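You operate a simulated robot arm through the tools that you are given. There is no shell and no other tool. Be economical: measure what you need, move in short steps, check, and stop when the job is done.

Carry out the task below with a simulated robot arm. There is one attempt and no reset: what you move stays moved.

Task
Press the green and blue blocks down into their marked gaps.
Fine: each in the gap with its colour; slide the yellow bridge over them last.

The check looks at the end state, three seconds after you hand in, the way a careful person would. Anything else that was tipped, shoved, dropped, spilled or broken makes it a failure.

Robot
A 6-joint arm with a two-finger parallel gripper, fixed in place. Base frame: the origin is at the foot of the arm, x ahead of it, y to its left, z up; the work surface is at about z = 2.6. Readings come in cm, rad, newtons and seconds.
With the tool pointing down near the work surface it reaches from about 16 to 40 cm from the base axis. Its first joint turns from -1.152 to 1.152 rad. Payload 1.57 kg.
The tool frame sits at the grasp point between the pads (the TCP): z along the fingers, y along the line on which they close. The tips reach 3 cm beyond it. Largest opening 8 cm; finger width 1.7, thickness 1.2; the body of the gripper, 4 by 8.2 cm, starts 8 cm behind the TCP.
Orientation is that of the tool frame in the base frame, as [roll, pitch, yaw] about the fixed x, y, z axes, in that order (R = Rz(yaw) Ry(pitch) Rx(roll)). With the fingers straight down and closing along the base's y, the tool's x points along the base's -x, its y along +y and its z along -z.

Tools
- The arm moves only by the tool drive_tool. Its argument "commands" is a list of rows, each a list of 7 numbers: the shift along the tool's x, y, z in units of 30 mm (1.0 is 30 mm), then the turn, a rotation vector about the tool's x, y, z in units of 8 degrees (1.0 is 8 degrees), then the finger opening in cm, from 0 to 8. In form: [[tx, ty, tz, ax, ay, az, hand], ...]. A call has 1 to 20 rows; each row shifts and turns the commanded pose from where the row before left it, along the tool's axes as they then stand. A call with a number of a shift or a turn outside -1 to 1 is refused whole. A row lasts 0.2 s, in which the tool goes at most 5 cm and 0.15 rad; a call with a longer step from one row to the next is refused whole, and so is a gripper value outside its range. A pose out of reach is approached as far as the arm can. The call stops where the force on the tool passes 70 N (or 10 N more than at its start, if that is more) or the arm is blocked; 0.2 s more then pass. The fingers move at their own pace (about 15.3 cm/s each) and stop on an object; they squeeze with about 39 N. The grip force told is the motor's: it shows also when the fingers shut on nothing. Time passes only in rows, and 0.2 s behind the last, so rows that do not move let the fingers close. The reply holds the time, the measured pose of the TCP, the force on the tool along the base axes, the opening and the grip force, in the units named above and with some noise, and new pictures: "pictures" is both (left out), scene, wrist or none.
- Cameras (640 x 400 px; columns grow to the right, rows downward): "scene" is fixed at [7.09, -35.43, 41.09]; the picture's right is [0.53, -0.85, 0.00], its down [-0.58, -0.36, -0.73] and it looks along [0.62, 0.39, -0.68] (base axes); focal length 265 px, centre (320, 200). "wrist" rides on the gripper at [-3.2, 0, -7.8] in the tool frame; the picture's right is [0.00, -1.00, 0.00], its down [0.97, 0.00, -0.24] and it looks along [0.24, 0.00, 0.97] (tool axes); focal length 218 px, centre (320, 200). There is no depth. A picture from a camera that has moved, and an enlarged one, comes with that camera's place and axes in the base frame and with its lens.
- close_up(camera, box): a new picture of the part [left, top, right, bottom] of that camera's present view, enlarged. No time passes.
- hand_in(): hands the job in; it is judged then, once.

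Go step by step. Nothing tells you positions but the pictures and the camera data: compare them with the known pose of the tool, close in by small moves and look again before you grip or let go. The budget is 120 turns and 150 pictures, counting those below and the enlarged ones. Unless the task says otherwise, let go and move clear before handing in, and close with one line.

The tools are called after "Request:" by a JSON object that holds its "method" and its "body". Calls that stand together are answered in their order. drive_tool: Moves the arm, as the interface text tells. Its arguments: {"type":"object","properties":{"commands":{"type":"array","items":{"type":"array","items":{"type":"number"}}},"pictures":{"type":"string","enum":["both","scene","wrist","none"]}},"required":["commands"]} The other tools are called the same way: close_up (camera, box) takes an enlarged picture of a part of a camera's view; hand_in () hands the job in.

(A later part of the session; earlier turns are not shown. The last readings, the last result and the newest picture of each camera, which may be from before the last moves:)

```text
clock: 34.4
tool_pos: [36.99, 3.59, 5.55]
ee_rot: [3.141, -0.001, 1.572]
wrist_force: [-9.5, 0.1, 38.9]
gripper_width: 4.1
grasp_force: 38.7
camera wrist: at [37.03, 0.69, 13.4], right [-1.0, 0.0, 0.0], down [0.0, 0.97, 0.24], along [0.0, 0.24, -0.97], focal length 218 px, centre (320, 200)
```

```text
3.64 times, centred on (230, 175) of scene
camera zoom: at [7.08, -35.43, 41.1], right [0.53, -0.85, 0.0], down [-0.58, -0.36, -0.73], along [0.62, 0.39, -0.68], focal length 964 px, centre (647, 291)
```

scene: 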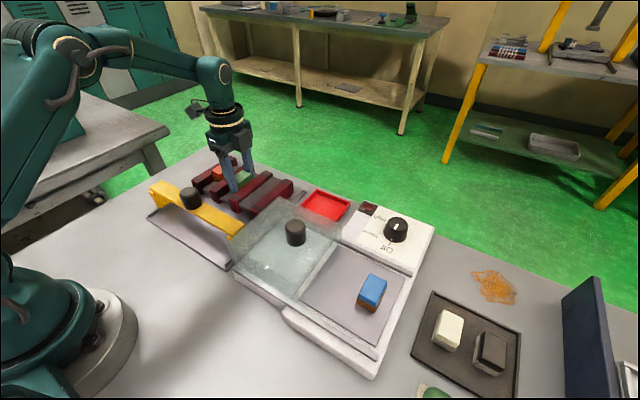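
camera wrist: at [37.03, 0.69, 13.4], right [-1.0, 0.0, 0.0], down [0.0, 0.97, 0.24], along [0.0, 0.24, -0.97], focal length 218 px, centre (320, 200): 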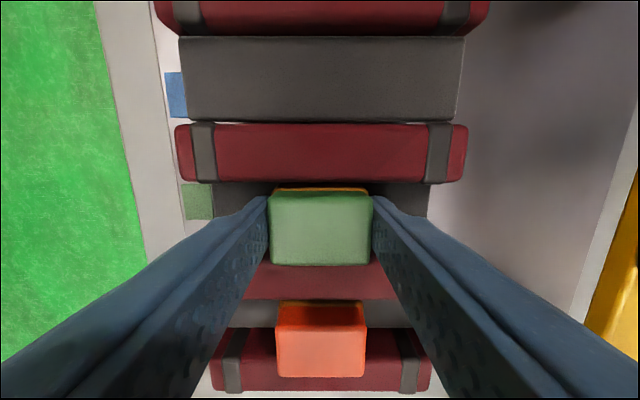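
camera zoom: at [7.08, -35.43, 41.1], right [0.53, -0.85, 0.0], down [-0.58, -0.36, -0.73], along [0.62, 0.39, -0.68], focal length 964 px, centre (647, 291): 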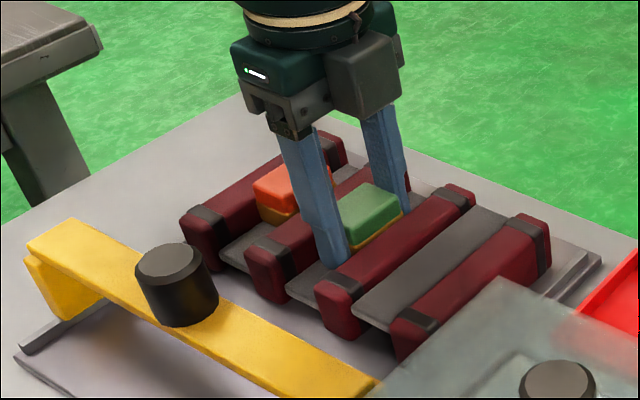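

Green has bottomed out, level with orange. I'll ease off, open and rise to see whether it stays down.

Request:
{"method": "drive_tool", "body": {"commands": [[0, 0, -0.03, 0, 0, 0, 2], [0, 0, 0, 0, 0, 0, 4.6], [0, 0, 0, 0, 0, 0, 5.5], [0, 0, -0.2, 0, 0, 0, 5.5], [0, 0, -0.4, 0, 0, 0, 5.5], [0, 0, -0.5, 0, 0, 0, 5.5], [0, 0, 0, 0, 0, 0, 5.5]]}}

Request:
{"method": "close_up", "body": {"camera": "scene", "box": [160, 120, 300, 230]}}

```text
clock: 36.0
tool_pos: [36.98, 3.73, 8.91]
ee_rot: [-3.14, 0.002, 1.572]
wrist_force: [0.1, -0.4, -0.1]
gripper_width: 5.5
grasp_force: 0.2
camera wrist: at [37.01, 0.71, 16.73], right [-1.0, 0.0, 0.0], down [0.0, 0.97, 0.24], along [0.0, 0.24, -0.97], focal length 218 px, centre (320, 200)
```

scene: 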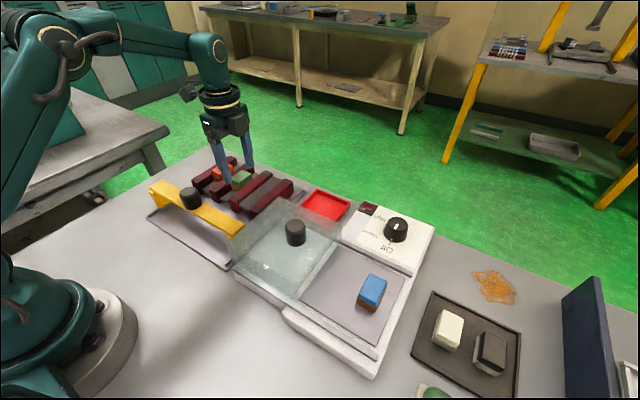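
wrist: 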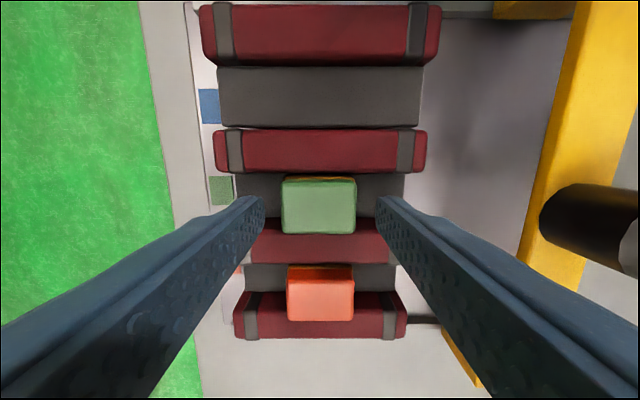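

```text
3.64 times, centred on (230, 175) of scene
camera zoom: at [7.09, -35.43, 41.09], right [0.53, -0.85, 0.0], down [-0.58, -0.36, -0.73], along [0.62, 0.39, -0.68], focal length 964 px, centre (647, 291)
```

zoom: 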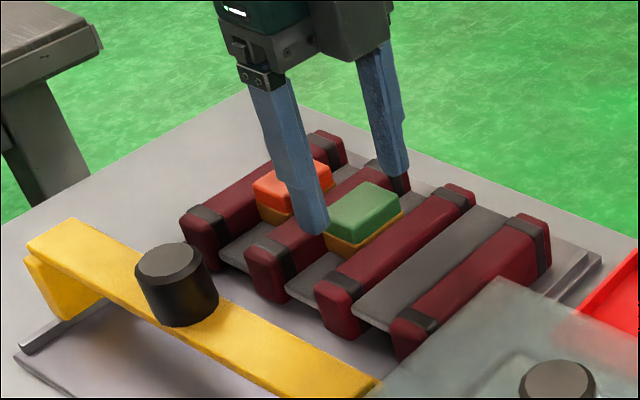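

Green stays seated like orange. Next is blue at (27.5, -31.7), which is near the edge of reach. I'll go back over the plate and look.

Request:
{"method": "drive_tool", "body": {"commands": [[0, 0, -0.5, 0, 0, 0, 6], [0, 0, -0.5, 0, 0, 0, 6], [0, -1, -0.5, 0, 0, 0, 6], [0, -1, -0.5, 0, 0, 0, 6], [0, -1, -0.5, 0, 0, 0, 6], [0, -1, -0.5, 0, 0, 0, 6], [-1, 0, 0, 0, 0, 0, 6], [-1, 0, 0, 0, 0, 0, 6], [-1, 0, 0, 0, 0, 0, 6], [-1, 0, 0, 0, 0, 0, 6], [-1, 0, 0, 0, 0, 0, 6], [-1, 0, 0, 0, 0, 0, 6], [-1, 0, 0, 0, 0, 0, 6], [-1, 0, 0, 0, 0, 0, 6], [-1, 0, 0, 0, 0, 0, 6], [-0.4, 0.4, 0.8, 0, 0, 0, 6], [-0.5, 0.4, 0.8, 0, 0, 0, 6], [0, 0, 0.8, 0, 0, 0, 6], [0, 0, 0, 0, 0, 0, 6]]}}

```text
clock: 40.0
tool_pos: [27.29, -26.05, 10.7]
ee_rot: [3.14, -0.001, 1.571]
wrist_force: [-0.2, 0.7, -0.1]
gripper_width: 6.0
grasp_force: 0.2
camera wrist: at [27.4, -29.03, 18.58], right [-1.0, 0.0, 0.0], down [0.0, 0.97, 0.24], along [0.0, 0.24, -0.97], focal length 218 px, centre (320, 200)
```

scene: 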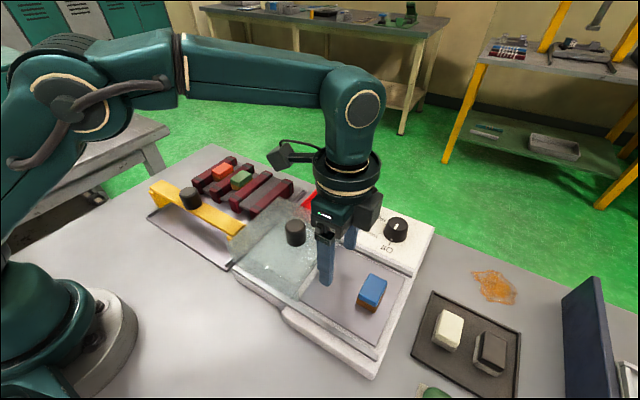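
wrist: 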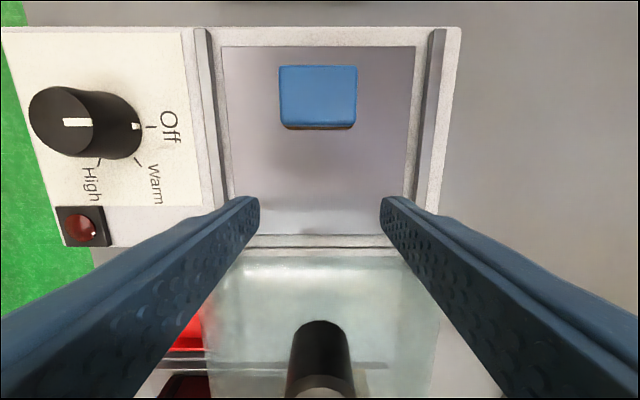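

Blue needs a 5.9 cm move in -y from here. I'll try the reach with the tips kept above the block's top.

Request:
{"method": "drive_tool", "body": {"commands": [[0, 0, 0.2, 0, 0, 0, 6], [-0.5, 0, 0.1, 0, 0, 0, 6], [-0.5, 0, 0, 0, 0, 0, 6], [-0.5, 0, 0, 0, 0, 0, 6], [-0.46, 0, 0, 0, 0, 0, 6], [0, 0, 0, 0, 0, 0, 6]]}}

```text
clock: 41.4
tool_pos: [26.74, -31.23, 9.55]
ee_rot: [3.141, -0.002, 1.572]
wrist_force: [0.2, 0.8, 0.3]
gripper_width: 6.02
grasp_force: 0.0
out of reach, approached as far as the arm can: row 5
camera wrist: at [26.74, -34.21, 17.37], right [-1.0, 0.0, 0.0], down [0.0, 0.97, 0.24], along [0.0, 0.24, -0.97], focal length 218 px, centre (320, 200)
```

scene: 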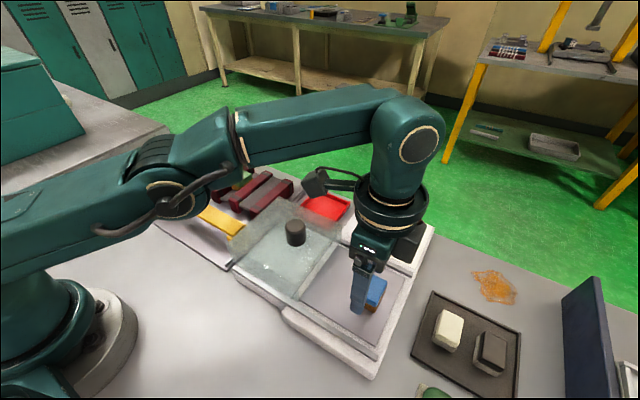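
wrist: 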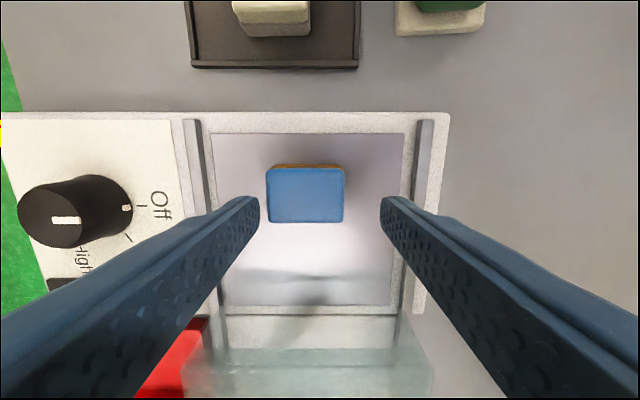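

The arm stops about 1 cm short at this height. Lower down it should reach further, so I'll open wider, descend around the block and push outward again.

Request:
{"method": "drive_tool", "body": {"commands": [[0, 0, 0, 0, 0, 0, 7.2], [0, 0.05, 0.3, 0, 0, 0, 7.2], [0, 0.05, 0.3, 0, 0, 0, 7.2], [0, 0.03, 0.2, 0, 0, 0, 7.2], [-0.1, 0.05, 0.1, 0, 0, 0, 7.2], [-0.1, 0.05, 0, 0, 0, 0, 7.2], [-0.05, 0.03, 0, 0, 0, 0, 7.2], [0, 0, 0, 0, 0, 0, 7.2]]}}

```text
clock: 43.2
tool_pos: [27.36, -31.54, 6.72]
ee_rot: [3.141, 0.001, 1.573]
wrist_force: [-0.2, -0.2, -0.2]
gripper_width: 7.2
grasp_force: 0.0
out of reach, approached as far as the arm can: row 7
camera wrist: at [27.24, -34.63, 14.59], right [-1.0, 0.0, 0.0], down [0.0, 0.97, 0.24], along [0.0, 0.24, -0.97], focal length 218 px, centre (320, 200)
```

scene: 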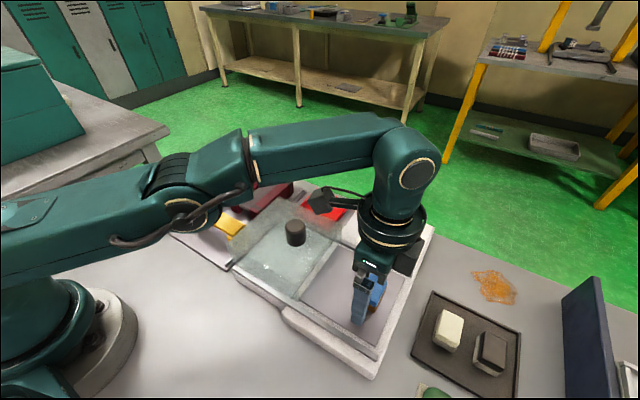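
wrist: 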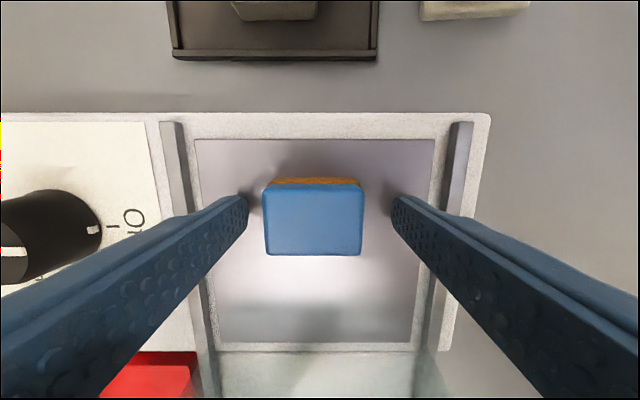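

The blue block is now almost centred, about 0.3 cm off each way. I'll make a small correction, go slightly deeper and grip.

Request:
{"method": "drive_tool", "body": {"commands": [[0, 0, 0.1, 0, 0, 0, 6.5], [0.03, 0.07, 0, 0, 0, 0, 6], [0, 0, 0, 0, 0, 0, 6]], "pictures": "wrist"}}

```text
clock: 44.0
tool_pos: [27.45, -31.57, 6.53]
ee_rot: [3.141, -0.001, 1.57]
wrist_force: [-0.7, 0.0, 0.1]
gripper_width: 6.02
grasp_force: 0.0
camera wrist: at [27.45, -34.51, 14.33], right [-1.0, 0.0, 0.0], down [0.0, 0.97, 0.24], along [0.0, 0.24, -0.97], focal length 218 px, centre (320, 200)
```

wrist: 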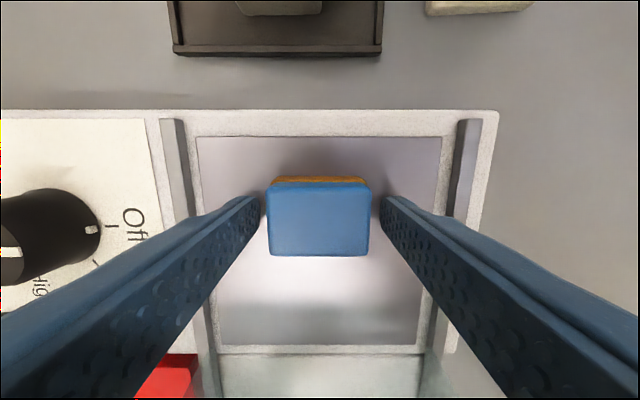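

Request:
{"method": "drive_tool", "body": {"commands": [[0, 0, 0, 0, 0, 0, 2], [0, 0, 0, 0, 0, 0, 2], [0, 0, 0, 0, 0, 0, 2], [0, 0, -0.04, 0, 0, 0, 2], [0, 0, -0.05, 0, 0, 0, 2], [0, 0, -0.05, 0, 0, 0, 2], [0, 0, -0.05, 0, 0, 0, 2], [0.03, -0.03, -0.08, 0, 0, 0, 2], [0.05, -0.05, -0.1, 0, 0, 0, 2], [0.05, -0.05, -0.1, 0, 0, 0, 2], [0.05, -0.05, -0.1, 0, 0, 0, 2], [0, 0, 0, 0, 0, 0, 2]]}}

```text
clock: 46.6
tool_pos: [27.04, -30.94, 8.26]
ee_rot: [-3.141, 0.001, 1.573]
wrist_force: [-0.5, -0.1, 0.5]
gripper_width: 4.07
grasp_force: 39.3
camera wrist: at [26.91, -33.98, 16.06], right [-1.0, 0.0, 0.0], down [0.0, 0.97, 0.24], along [0.0, 0.24, -0.97], focal length 218 px, centre (320, 200)
```

scene: 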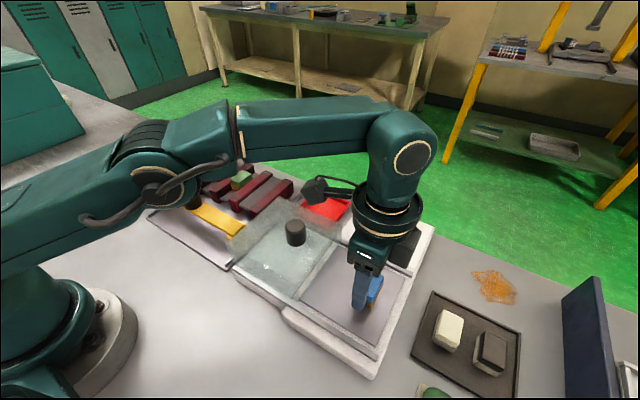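
wrist: 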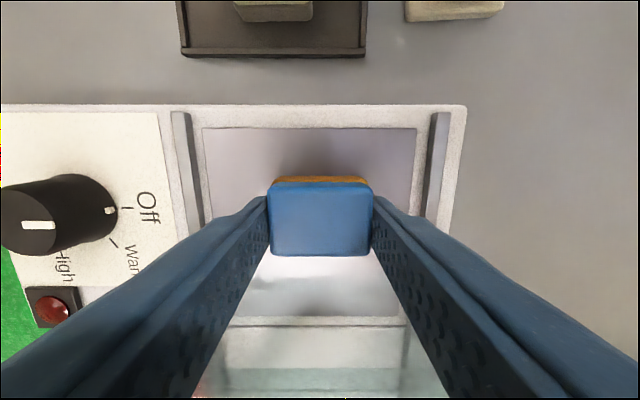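

Blue is lifted and held. I'll retract and climb gently as before.

Request:
{"method": "drive_tool", "body": {"commands": [[0.05, -0.05, -0.1, 0, 0, 0, 2], [0.1, -0.07, -0.2, 0, 0, 0, 2], [0.1, -0.07, -0.25, 0, 0, 0, 2], [0.1, -0.07, -0.25, 0, 0, 0, 2], [0.1, -0.07, -0.25, 0, 0, 0, 2], [0.15, -0.07, -0.25, 0, 0, 0, 2], [0.15, -0.07, -0.25, 0, 0, 0, 2], [0.15, -0.07, -0.25, 0, 0, 0, 2], [0.2, -0.07, -0.25, 0, 0, 0, 2], [0.25, -0.07, -0.25, 0, 0, 0, 2], [0.3, -0.07, -0.25, 0, 0, 0, 2], [0.35, -0.07, -0.25, 0, 0, 0, 2], [0.4, -0.07, -0.2, 0, 0, 0, 2], [0.4, -0.07, -0.2, 0, 0, 0, 2], [0.4, 0, -0.1, 0, 0, 0, 2], [0.4, 0, 0, 0, 0, 0, 2], [0.4, 0, 0, 0, 0, 0, 2], [0.35, 0, 0, 0, 0, 0, 2], [0.2, 0, 0, 0, 0, 0, 2], [0, 0, 0, 0, 0, 0, 2]]}}

```text
clock: 50.8
tool_pos: [24.01, -17.44, 18.16]
ee_rot: [3.141, 0.0, 1.572]
wrist_force: [-0.4, -0.4, -0.3]
gripper_width: 4.1
grasp_force: 38.7
camera wrist: at [24.06, -20.36, 25.94], right [-1.0, 0.0, 0.0], down [0.0, 0.97, 0.24], along [0.0, 0.24, -0.97], focal length 218 px, centre (320, 200)
```

scene: 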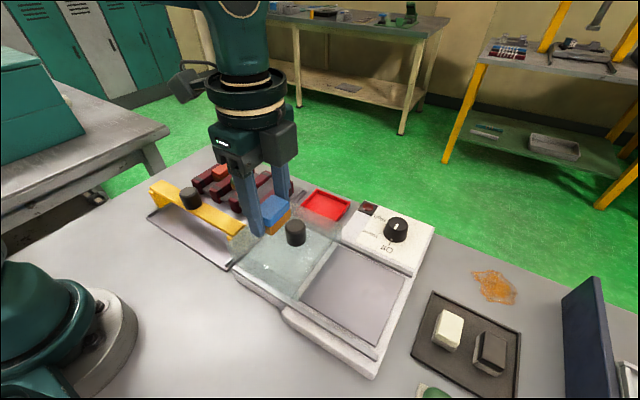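
wrist: 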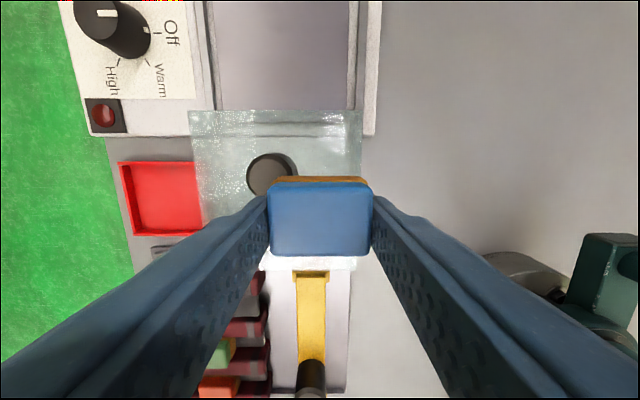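

I'll carry blue to hover short of its gap. The target reading is about (37.0, -1.86).

Request:
{"method": "drive_tool", "body": {"commands": [[0.2, 0.05, 0, 0, 0, 0, 2], [0.4, 0.15, 0, 0, 0, 0, 2], [0.4, 0.25, 0, 0, 0, 0, 2], [0.4, 0.25, 0, 0, 0, 0, 2], [0.4, 0.25, 0, 0, 0, 0, 2], [0.4, 0.3, 0, 0, 0, 0, 2], [0.4, 0.3, 0.05, 0, 0, 0, 2], [0.4, 0.3, 0.1, 0, 0, 0, 2], [0.4, 0.3, 0.2, 0, 0, 0, 2], [0.4, 0.3, 0.25, 0, 0, 0, 2], [0.4, 0.3, 0.25, 0, 0, 0, 2], [0.4, 0.3, 0.3, 0, 0, 0, 2], [0.35, 0.3, 0.3, 0, 0, 0, 2], [0.2, 0.3, 0.3, 0, 0, 0, 2], [0.04, 0.3, 0.3, 0, 0, 0, 2], [0, 0.25, 0.3, 0, 0, 0, 2], [0, 0.13, 0.2, 0, 0, 0, 2], [0, 0, 0.1, 0, 0, 0, 2], [0, 0, 0, 0, 0, 0, 2]]}}

Request:
{"method": "close_up", "body": {"camera": "scene", "box": [160, 120, 300, 230]}}

```text
clock: 54.8
tool_pos: [37.0, -1.81, 10.18]
ee_rot: [-3.141, 0.001, 1.572]
wrist_force: [0.6, -0.2, -1.2]
gripper_width: 4.11
grasp_force: 39.0
camera wrist: at [37.0, -4.76, 17.91], right [-1.0, 0.0, 0.0], down [0.0, 0.97, 0.24], along [0.0, 0.24, -0.97], focal length 218 px, centre (320, 200)
```

scene: 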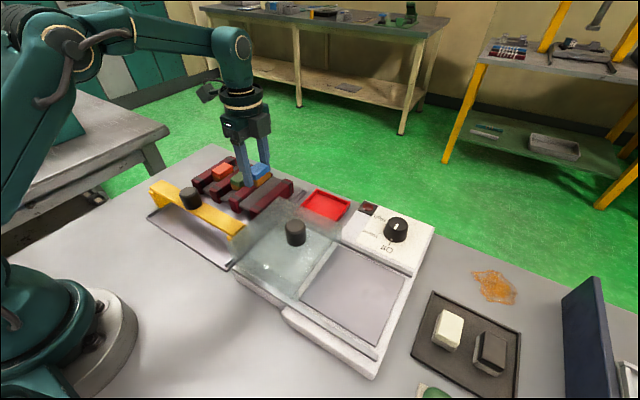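
wrist: 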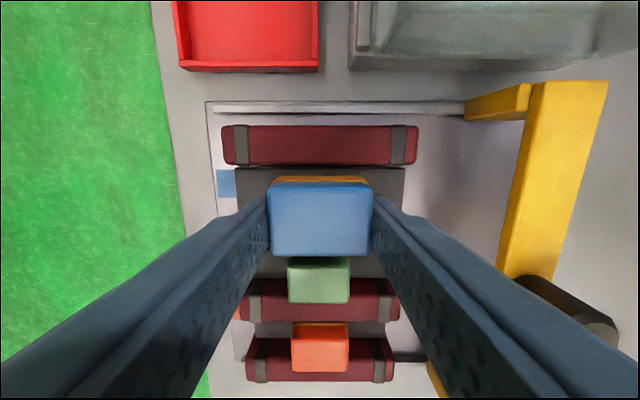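

```text
3.64 times, centred on (230, 175) of scene
camera zoom: at [7.09, -35.43, 41.09], right [0.53, -0.85, 0.0], down [-0.58, -0.36, -0.73], along [0.62, 0.39, -0.68], focal length 964 px, centre (647, 291)
```

zoom: 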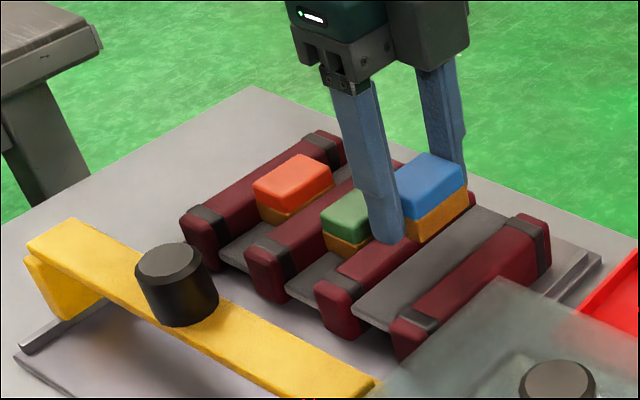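

The alignment matches the green placement. I'll descend and press the same way.

Request:
{"method": "drive_tool", "body": {"commands": [[0, 0, 0.2, 0, 0, 0, 2], [0, 0, 0.3, 0, 0, 0, 2], [0, 0, 0.25, 0, 0, 0, 2], [0, 0, 0.15, 0, 0, 0, 2], [0, 0, 0.1, 0, 0, 0, 2], [0, 0, 0.07, 0, 0, 0, 2], [0, 0, 0.07, 0, 0, 0, 2], [0, 0, 0, 0, 0, 0, 2]]}}

Request:
{"method": "close_up", "body": {"camera": "scene", "box": [160, 120, 300, 230]}}

```text
clock: 56.6
tool_pos: [37.05, -1.73, 6.66]
ee_rot: [-3.141, -0.001, 1.572]
wrist_force: [-1.1, -1.1, 2.9]
gripper_width: 4.08
grasp_force: 39.1
camera wrist: at [37.02, -4.75, 14.58], right [-1.0, 0.0, 0.0], down [0.0, 0.97, 0.24], along [0.0, 0.24, -0.97], focal length 218 px, centre (320, 200)
```

scene: 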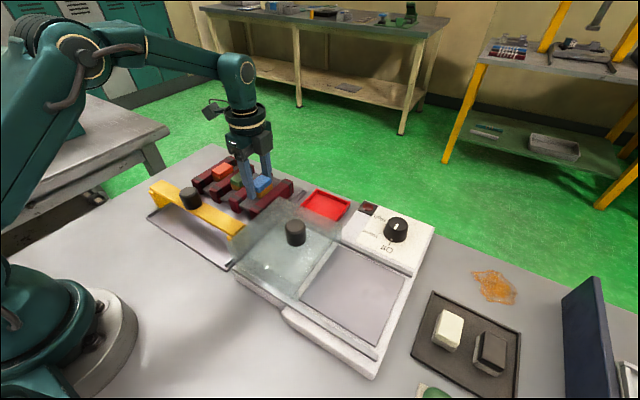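
wrist: 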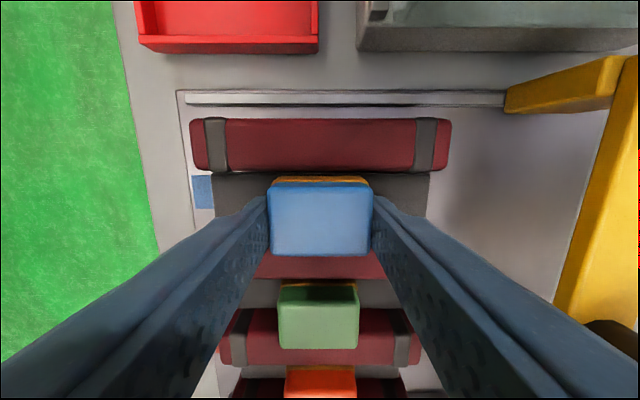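

```text
3.64 times, centred on (230, 175) of scene
camera zoom: at [7.09, -35.43, 41.09], right [0.53, -0.85, 0.0], down [-0.58, -0.36, -0.73], along [0.62, 0.39, -0.68], focal length 964 px, centre (647, 291)
```

zoom: 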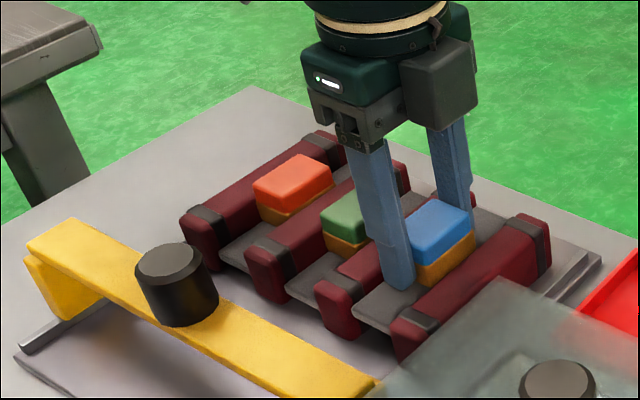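

Blue is entering the gap and touching its slab. I'll press it down.

Request:
{"method": "drive_tool", "body": {"commands": [[0, 0, 0.06, 0, 0, 0, 2], [0, 0, 0.06, 0, 0, 0, 2], [0, 0, 0.06, 0, 0, 0, 2], [0, 0, 0.06, 0, 0, 0, 2], [0, 0, 0.06, 0, 0, 0, 2], [0, 0, 0.05, 0, 0, 0, 2], [0, 0, 0.04, 0, 0, 0, 2], [0, 0, 0, 0, 0, 0, 2]]}}

Request:
{"method": "close_up", "body": {"camera": "scene", "box": [160, 120, 300, 230]}}

```text
clock: 58.4
tool_pos: [37.07, -1.81, 5.58]
ee_rot: [3.14, 0.001, 1.573]
wrist_force: [-2.3, 0.2, 17.6]
gripper_width: 4.08
grasp_force: 39.2
camera wrist: at [37.02, -4.75, 13.48], right [-1.0, 0.0, 0.0], down [0.0, 0.97, 0.24], along [0.0, 0.24, -0.97], focal length 218 px, centre (320, 200)
```

scene: 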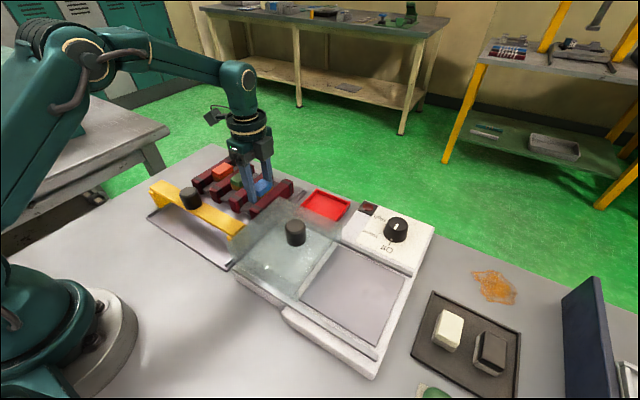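
wrist: 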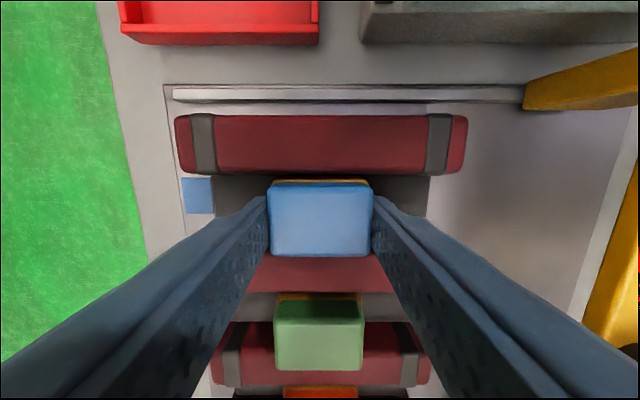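

```text
3.64 times, centred on (230, 175) of scene
camera zoom: at [7.09, -35.43, 41.1], right [0.53, -0.85, 0.0], down [-0.58, -0.36, -0.73], along [0.62, 0.39, -0.68], focal length 964 px, centre (647, 291)
```

zoom: 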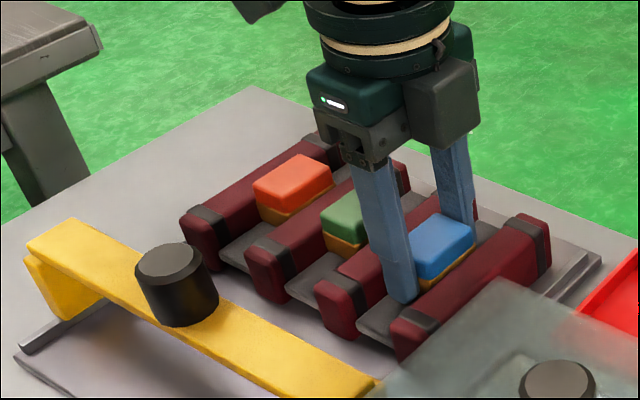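

Request:
{"method": "drive_tool", "body": {"commands": [[0, 0, 0.05, 0, 0, 0, 2], [0, 0, 0, 0, 0, 0, 2], [0, 0, 0, 0, 0, 0, 2]], "pictures": "none"}}

Request:
{"method": "drive_tool", "body": {"commands": [[0, 0, -0.03, 0, 0, 0, 2], [0, 0, 0, 0, 0, 0, 4.6], [0, 0, 0, 0, 0, 0, 5.5], [0, 0, -0.2, 0, 0, 0, 5.5], [0, 0, -0.4, 0, 0, 0, 5.5], [0, 0, -0.8, 0, 0, 0, 5.5], [0, 0, -0.8, 0, 0, 0, 5.5], [0, -1, 0, 0, 0, 0, 5.5], [0, -1, -0.5, 0, 0, 0, 5.5], [0, -1, -0.5, 0, 0, 0, 5.5], [0, -1, 0, 0, 0, 0, 5.5], [0, 0, 0, 0, 0, 0, 5.5]]}}

Request:
{"method": "close_up", "body": {"camera": "scene", "box": [140, 130, 300, 240]}}

Request:
{"method": "close_up", "body": {"camera": "wrist", "box": [80, 100, 480, 350]}}

```text
clock: 59.2
tool_pos: [37.0, -1.66, 5.55]
ee_rot: [3.14, 0.001, 1.572]
wrist_force: [-9.6, -0.1, 48.8]
gripper_width: 4.09
grasp_force: 38.9
```

```text
clock: 61.8
tool_pos: [24.77, -1.71, 15.14]
ee_rot: [3.141, 0.001, 1.573]
wrist_force: [0.2, 0.8, 0.2]
gripper_width: 5.5
grasp_force: 0.0
camera wrist: at [24.89, -4.81, 22.86], right [-1.0, 0.0, 0.0], down [0.0, 0.97, 0.24], along [0.0, 0.24, -0.97], focal length 218 px, centre (320, 200)
```

scene: 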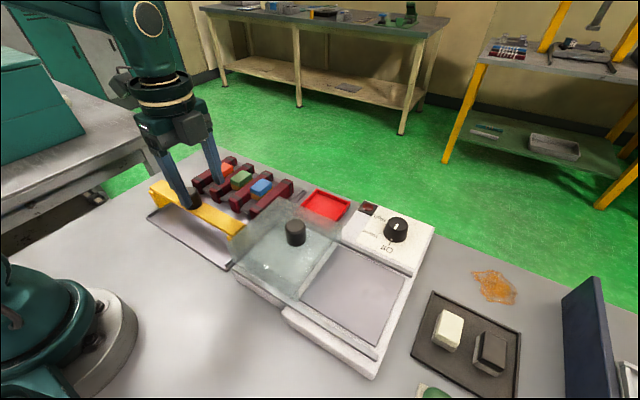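
wrist: 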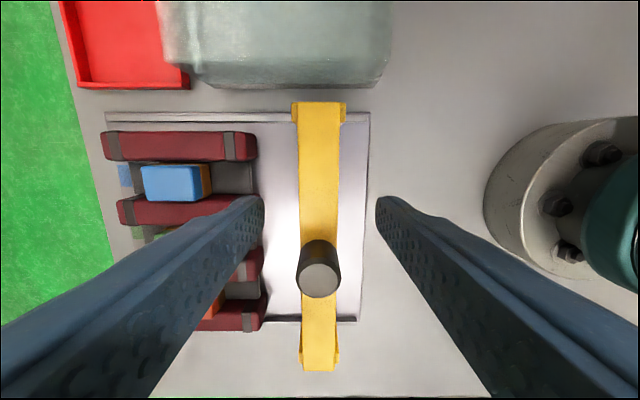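

```text
3.64 times, centred on (220, 185) of scene
camera zoom: at [7.09, -35.43, 41.09], right [0.53, -0.85, 0.0], down [-0.58, -0.36, -0.73], along [0.62, 0.39, -0.68], focal length 964 px, centre (684, 254)
```

zoom: 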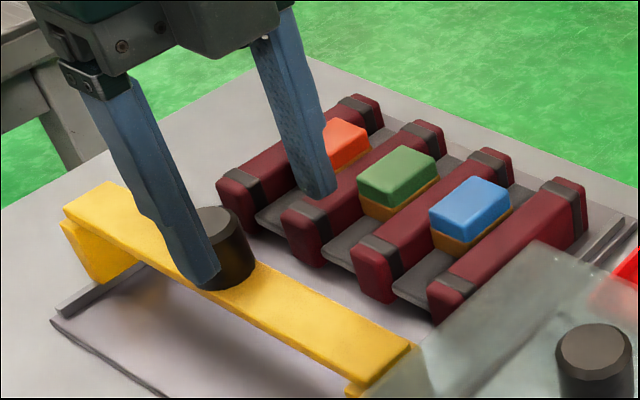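

```text
1.60 times, centred on (280, 225) of wrist
camera zoom: at [24.89, -4.81, 22.86], right [-1.0, 0.0, 0.0], down [0.0, 0.97, 0.24], along [0.0, 0.24, -0.97], focal length 349 px, centre (384, 160)
```

zoom: 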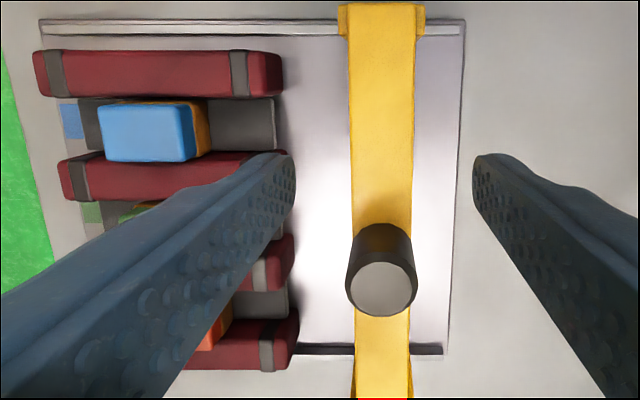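

All three blocks sit level in their gaps. The bridge's knob is at about (25.0, 3.8) with its top near z = 10, so I'll move above it to grip and slide it.

Request:
{"method": "drive_tool", "body": {"commands": [[0.9, 0.03, 0, 0, 0, 0, 5.5], [0.9, 0, 0, 0, 0, 0, 5.5], [0, 0, 0, 0, 0, 0, 5.5]]}}

Request:
{"method": "close_up", "body": {"camera": "scene", "box": [120, 100, 300, 240]}}

```text
clock: 62.6
tool_pos: [24.99, 3.65, 14.84]
ee_rot: [3.141, 0.0, 1.572]
wrist_force: [0.8, -0.3, -0.3]
gripper_width: 5.49
grasp_force: 0.0
camera wrist: at [25.0, 0.69, 22.78], right [-1.0, 0.0, 0.0], down [0.0, 0.97, 0.24], along [0.0, 0.24, -0.97], focal length 218 px, centre (320, 200)
```

scene: 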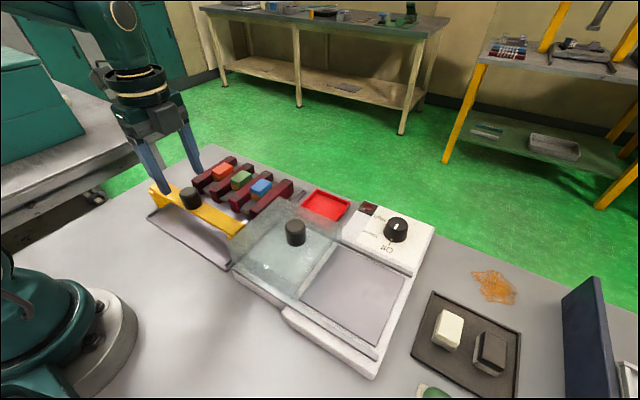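
wrist: 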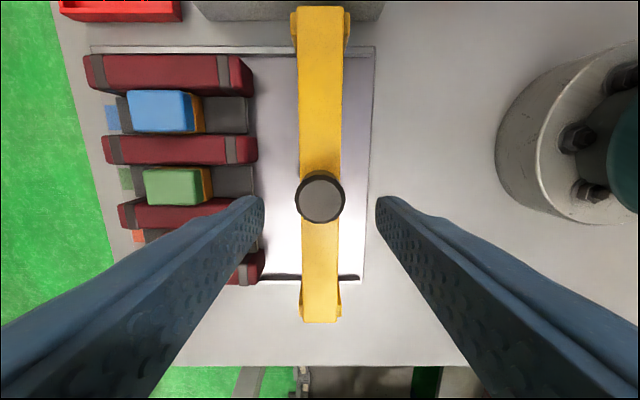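

```text
2.86 times, centred on (210, 170) of scene
camera zoom: at [7.09, -35.43, 41.09], right [0.53, -0.85, 0.0], down [-0.58, -0.36, -0.73], along [0.62, 0.39, -0.68], focal length 757 px, centre (634, 286)
```

zoom: 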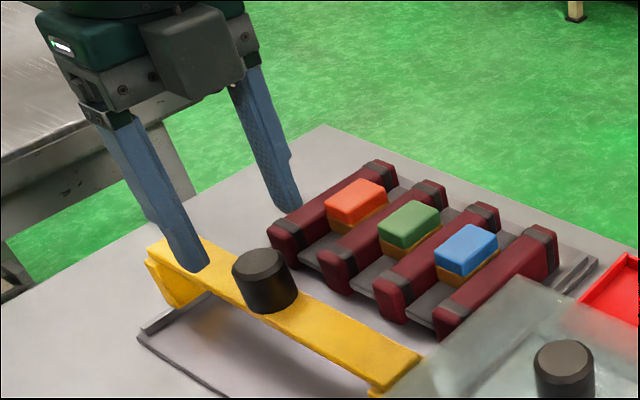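

The knob is centred under the hand with its top at z ≈ 10. I'll descend so the tips sit around z = 8.2 and look.

Request:
{"method": "drive_tool", "body": {"commands": [[0, 0, 0.5, 0, 0, 0, 5.5], [0, 0, 0.4, 0, 0, 0, 5.5], [0, 0, 0.3, 0, 0, 0, 5.5], [0, 0, 0, 0, 0, 0, 5.5]]}}

Request:
{"method": "close_up", "body": {"camera": "scene", "box": [120, 100, 300, 240]}}

```text
clock: 63.6
tool_pos: [25.07, 3.62, 11.34]
ee_rot: [3.141, 0.0, 1.572]
wrist_force: [-0.2, 1.3, -0.1]
gripper_width: 5.48
grasp_force: 0.0
camera wrist: at [25.04, 0.65, 19.24], right [-1.0, 0.0, 0.0], down [0.0, 0.97, 0.24], along [0.0, 0.24, -0.97], focal length 218 px, centre (320, 200)
```

scene: 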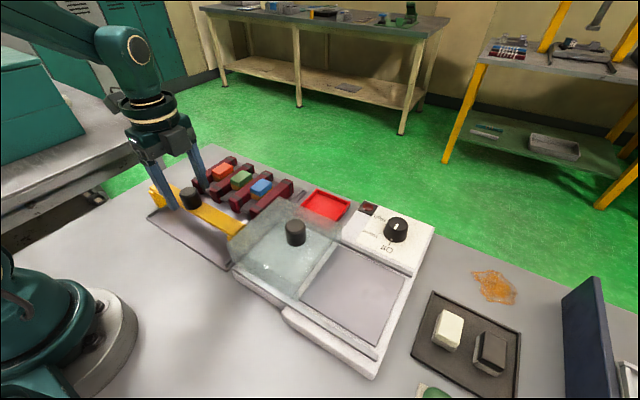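
wrist: 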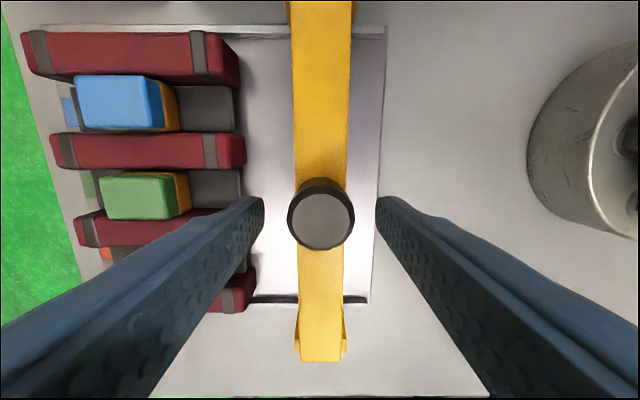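

```text
2.86 times, centred on (210, 170) of scene
camera zoom: at [7.09, -35.43, 41.09], right [0.53, -0.85, 0.0], down [-0.58, -0.36, -0.73], along [0.62, 0.39, -0.68], focal length 757 px, centre (634, 286)
```

zoom: 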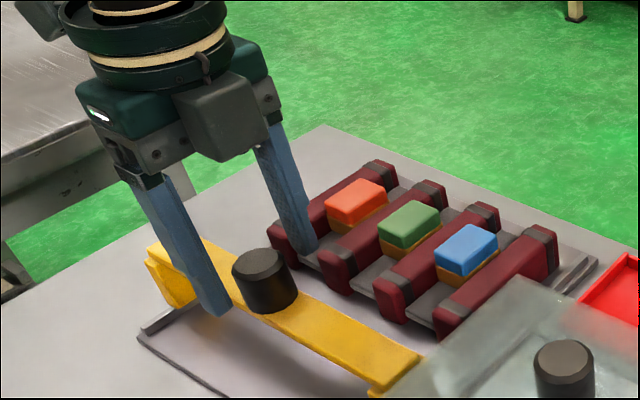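

Request:
{"method": "drive_tool", "body": {"commands": [[0, 0, 0.09, 0, 0, 0, 5.5], [0, 0, 0, 0, 0, 0, 3.5], [0, 0, 0, 0, 0, 0, 1.5], [0, 0, 0, 0, 0, 0, 1.5]], "pictures": "scene"}}

Request:
{"method": "close_up", "body": {"camera": "scene", "box": [120, 100, 300, 240]}}

```text
clock: 64.6
tool_pos: [25.02, 3.68, 11.19]
ee_rot: [-3.141, 0.0, 1.573]
wrist_force: [0.2, 0.7, -2.8]
gripper_width: 3.1
grasp_force: 40.3
```

scene: 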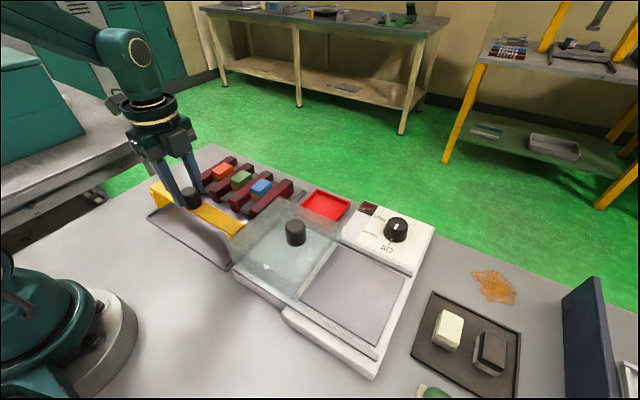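

```text
2.86 times, centred on (210, 170) of scene
camera zoom: at [7.1, -35.43, 41.09], right [0.53, -0.85, 0.0], down [-0.58, -0.36, -0.73], along [0.62, 0.39, -0.68], focal length 757 px, centre (634, 286)
```

zoom: 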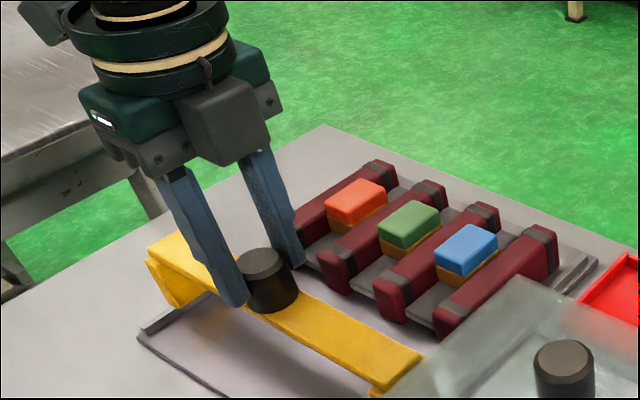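

The knob is gripped at 3.1 cm. I'll slide the bridge toward +x slowly.

Request:
{"method": "drive_tool", "body": {"commands": [[0, 0.05, 0, 0, 0, 0, 1.5], [0, 0.1, 0, 0, 0, 0, 1.5], [0, 0.15, 0, 0, 0, 0, 1.5], [0, 0.2, 0, 0, 0, 0, 1.5], [0, 0.2, 0, 0, 0, 0, 1.5], [0, 0.2, 0, 0, 0, 0, 1.5], [0, 0.1, 0, 0, 0, 0, 1.5], [0, 0, 0, 0, 0, 0, 1.5]]}}

Request:
{"method": "close_up", "body": {"camera": "scene", "box": [120, 100, 300, 240]}}

```text
clock: 66.4
tool_pos: [28.03, 3.6, 11.16]
ee_rot: [-3.14, 0.0, 1.572]
wrist_force: [-0.9, 0.7, -28.5]
gripper_width: 3.09
grasp_force: 39.3
camera wrist: at [28.07, 0.65, 19.04], right [-1.0, 0.0, 0.0], down [0.0, 0.97, 0.24], along [0.0, 0.24, -0.97], focal length 218 px, centre (320, 200)
```

scene: 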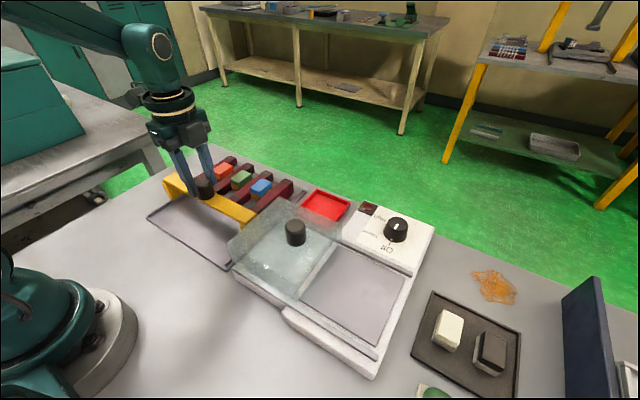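
wrist: 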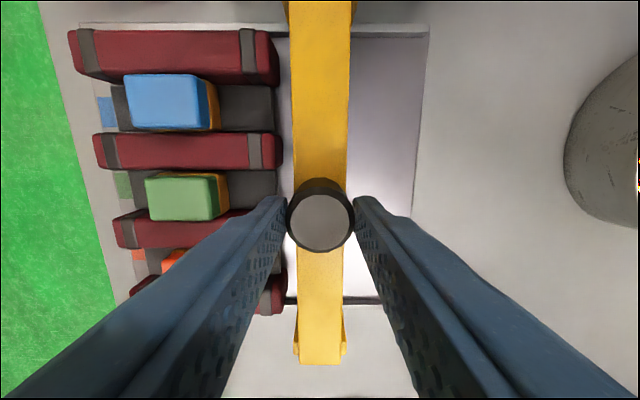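

```text
2.86 times, centred on (210, 170) of scene
camera zoom: at [7.1, -35.43, 41.09], right [0.53, -0.85, 0.0], down [-0.58, -0.36, -0.73], along [0.62, 0.39, -0.68], focal length 757 px, centre (634, 286)
```

zoom: 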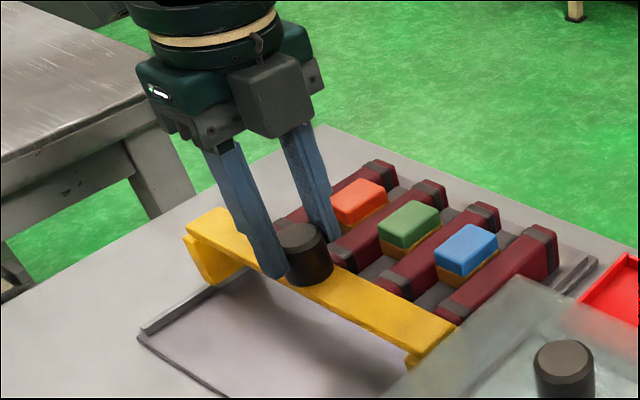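

The bridge slides, but vertical force has built up to about -28 N against the rails. I'll loosen the grip slightly and push on with the fingers only caging the knob.

Request:
{"method": "drive_tool", "body": {"commands": [[0, 0, 0, 0, 0, 0, 3.4], [0, 0, 0, 0, 0, 0, 3.4], [0, 0.1, 0, 0, 0, 0, 3.4], [0, 0.15, 0, 0, 0, 0, 3.4], [0, 0.15, 0, 0, 0, 0, 3.4], [0, 0.15, 0, 0, 0, 0, 3.4], [0, 0.15, 0, 0, 0, 0, 3.4], [0, 0.1, 0, 0, 0, 0, 3.4], [0, 0, 0, 0, 0, 0, 3.4]]}}

Request:
{"method": "close_up", "body": {"camera": "scene", "box": [120, 100, 300, 240]}}

```text
clock: 68.4
tool_pos: [30.48, 3.74, 11.26]
ee_rot: [3.141, 0.0, 1.572]
wrist_force: [-1.7, 0.8, 0.8]
gripper_width: 3.47
grasp_force: 0.0
camera wrist: at [30.47, 0.63, 19.03], right [-1.0, 0.0, 0.0], down [0.0, 0.97, 0.24], along [0.0, 0.24, -0.97], focal length 218 px, centre (320, 200)
```

scene: 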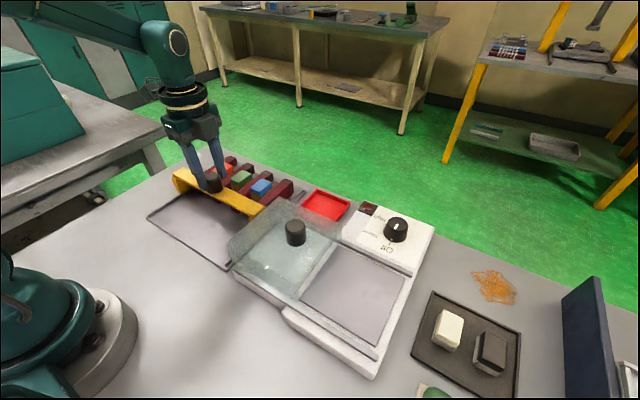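
wrist: 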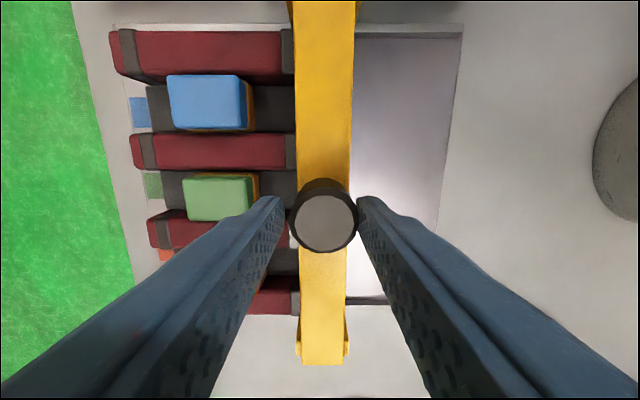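

```text
2.86 times, centred on (210, 170) of scene
camera zoom: at [7.09, -35.43, 41.09], right [0.53, -0.85, 0.0], down [-0.58, -0.36, -0.73], along [0.62, 0.39, -0.68], focal length 757 px, centre (634, 286)
```

zoom: 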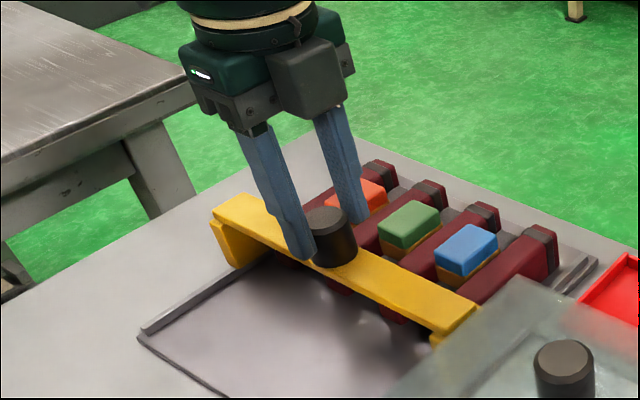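

It slides freely now. I'll advance to just past the blocks' near edge and check the clearance.

Request:
{"method": "drive_tool", "body": {"commands": [[0, 0.1, 0, 0, 0, 0, 3.4], [0, 0.15, 0, 0, 0, 0, 3.4], [0, 0.15, 0, 0, 0, 0, 3.4], [0, 0.15, 0, 0, 0, 0, 3.4], [0, 0.15, 0, 0, 0, 0, 3.4], [0, 0.15, 0, 0, 0, 0, 3.4], [0, 0.15, 0, 0, 0, 0, 3.4], [0, 0.15, 0, 0, 0, 0, 3.4], [0, 0.1, 0, 0, 0, 0, 3.4], [0, 0, 0, 0, 0, 0, 3.4]]}}

Request:
{"method": "close_up", "body": {"camera": "scene", "box": [130, 100, 310, 240]}}

```text
clock: 70.6
tool_pos: [34.29, 3.51, 11.12]
ee_rot: [3.141, -0.001, 1.574]
wrist_force: [-1.5, -0.2, -0.5]
gripper_width: 3.49
grasp_force: 0.8
camera wrist: at [34.22, 0.6, 19.01], right [-1.0, 0.0, 0.0], down [0.0, 0.97, 0.24], along [0.0, 0.24, -0.97], focal length 218 px, centre (320, 200)
```

scene: 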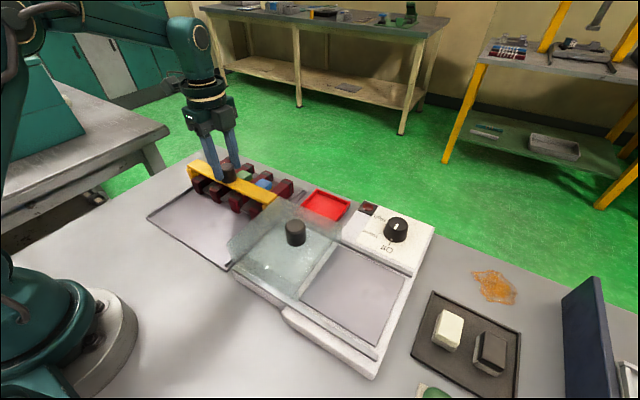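
wrist: 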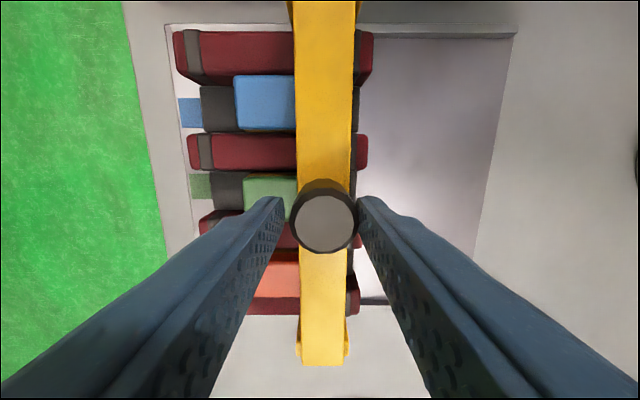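

```text
2.86 times, centred on (220, 170) of scene
camera zoom: at [7.09, -35.43, 41.09], right [0.53, -0.85, 0.0], down [-0.58, -0.36, -0.73], along [0.62, 0.39, -0.68], focal length 757 px, centre (606, 286)
```

zoom: 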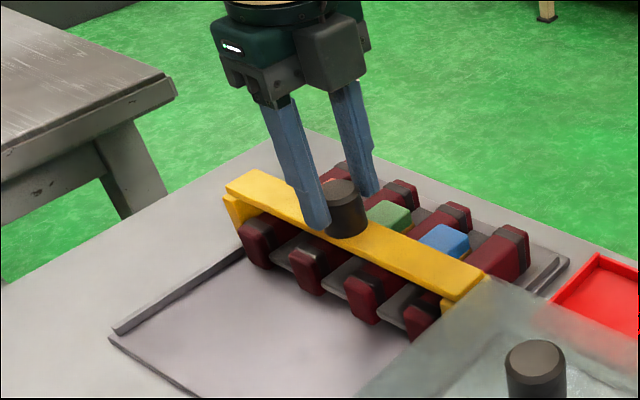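

It clears with no added force. I'll push on the last 2.95 cm to centre the bridge over the blocks.

Request:
{"method": "drive_tool", "body": {"commands": [[0, 0.1, 0, 0, 0, 0, 3.4], [0, 0.15, 0, 0, 0, 0, 3.4], [0, 0.15, 0, 0, 0, 0, 3.4], [0, 0.15, 0, 0, 0, 0, 3.4], [0, 0.15, 0, 0, 0, 0, 3.4], [0, 0.15, 0, 0, 0, 0, 3.4], [0, 0.13, 0, 0, 0, 0, 3.4], [0, 0, 0, 0, 0, 0, 3.4]]}}

Request:
{"method": "close_up", "body": {"camera": "scene", "box": [130, 100, 310, 240]}}

```text
clock: 72.4
tool_pos: [37.11, 3.77, 11.26]
ee_rot: [3.139, -0.001, 1.571]
wrist_force: [-1.0, 1.0, 0.2]
gripper_width: 3.51
grasp_force: 0.1
camera wrist: at [37.18, 0.63, 19.03], right [-1.0, 0.0, 0.0], down [0.0, 0.97, 0.24], along [0.0, 0.24, -0.97], focal length 218 px, centre (320, 200)
```

scene: 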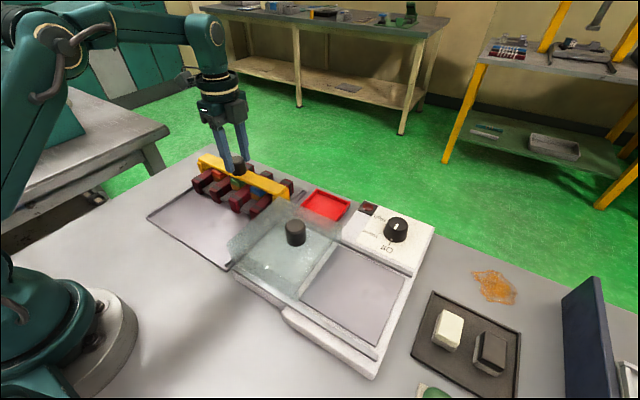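
wrist: 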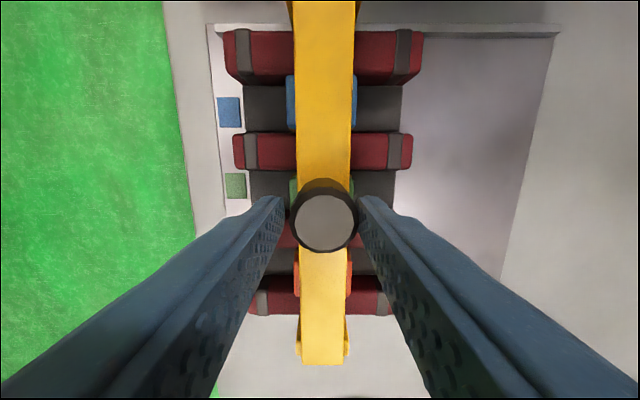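

```text
2.86 times, centred on (220, 170) of scene
camera zoom: at [7.09, -35.43, 41.09], right [0.53, -0.85, 0.0], down [-0.58, -0.36, -0.73], along [0.62, 0.39, -0.68], focal length 757 px, centre (606, 286)
```

zoom: 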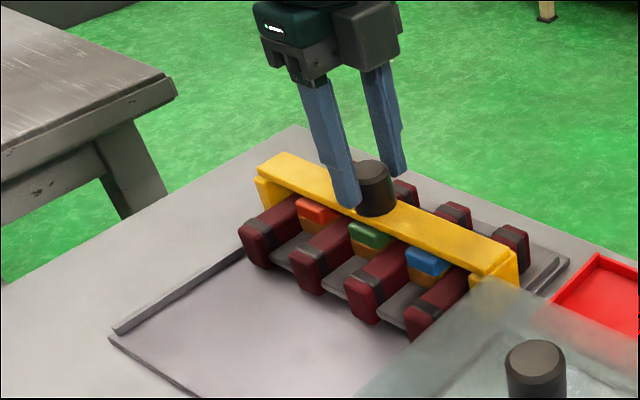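

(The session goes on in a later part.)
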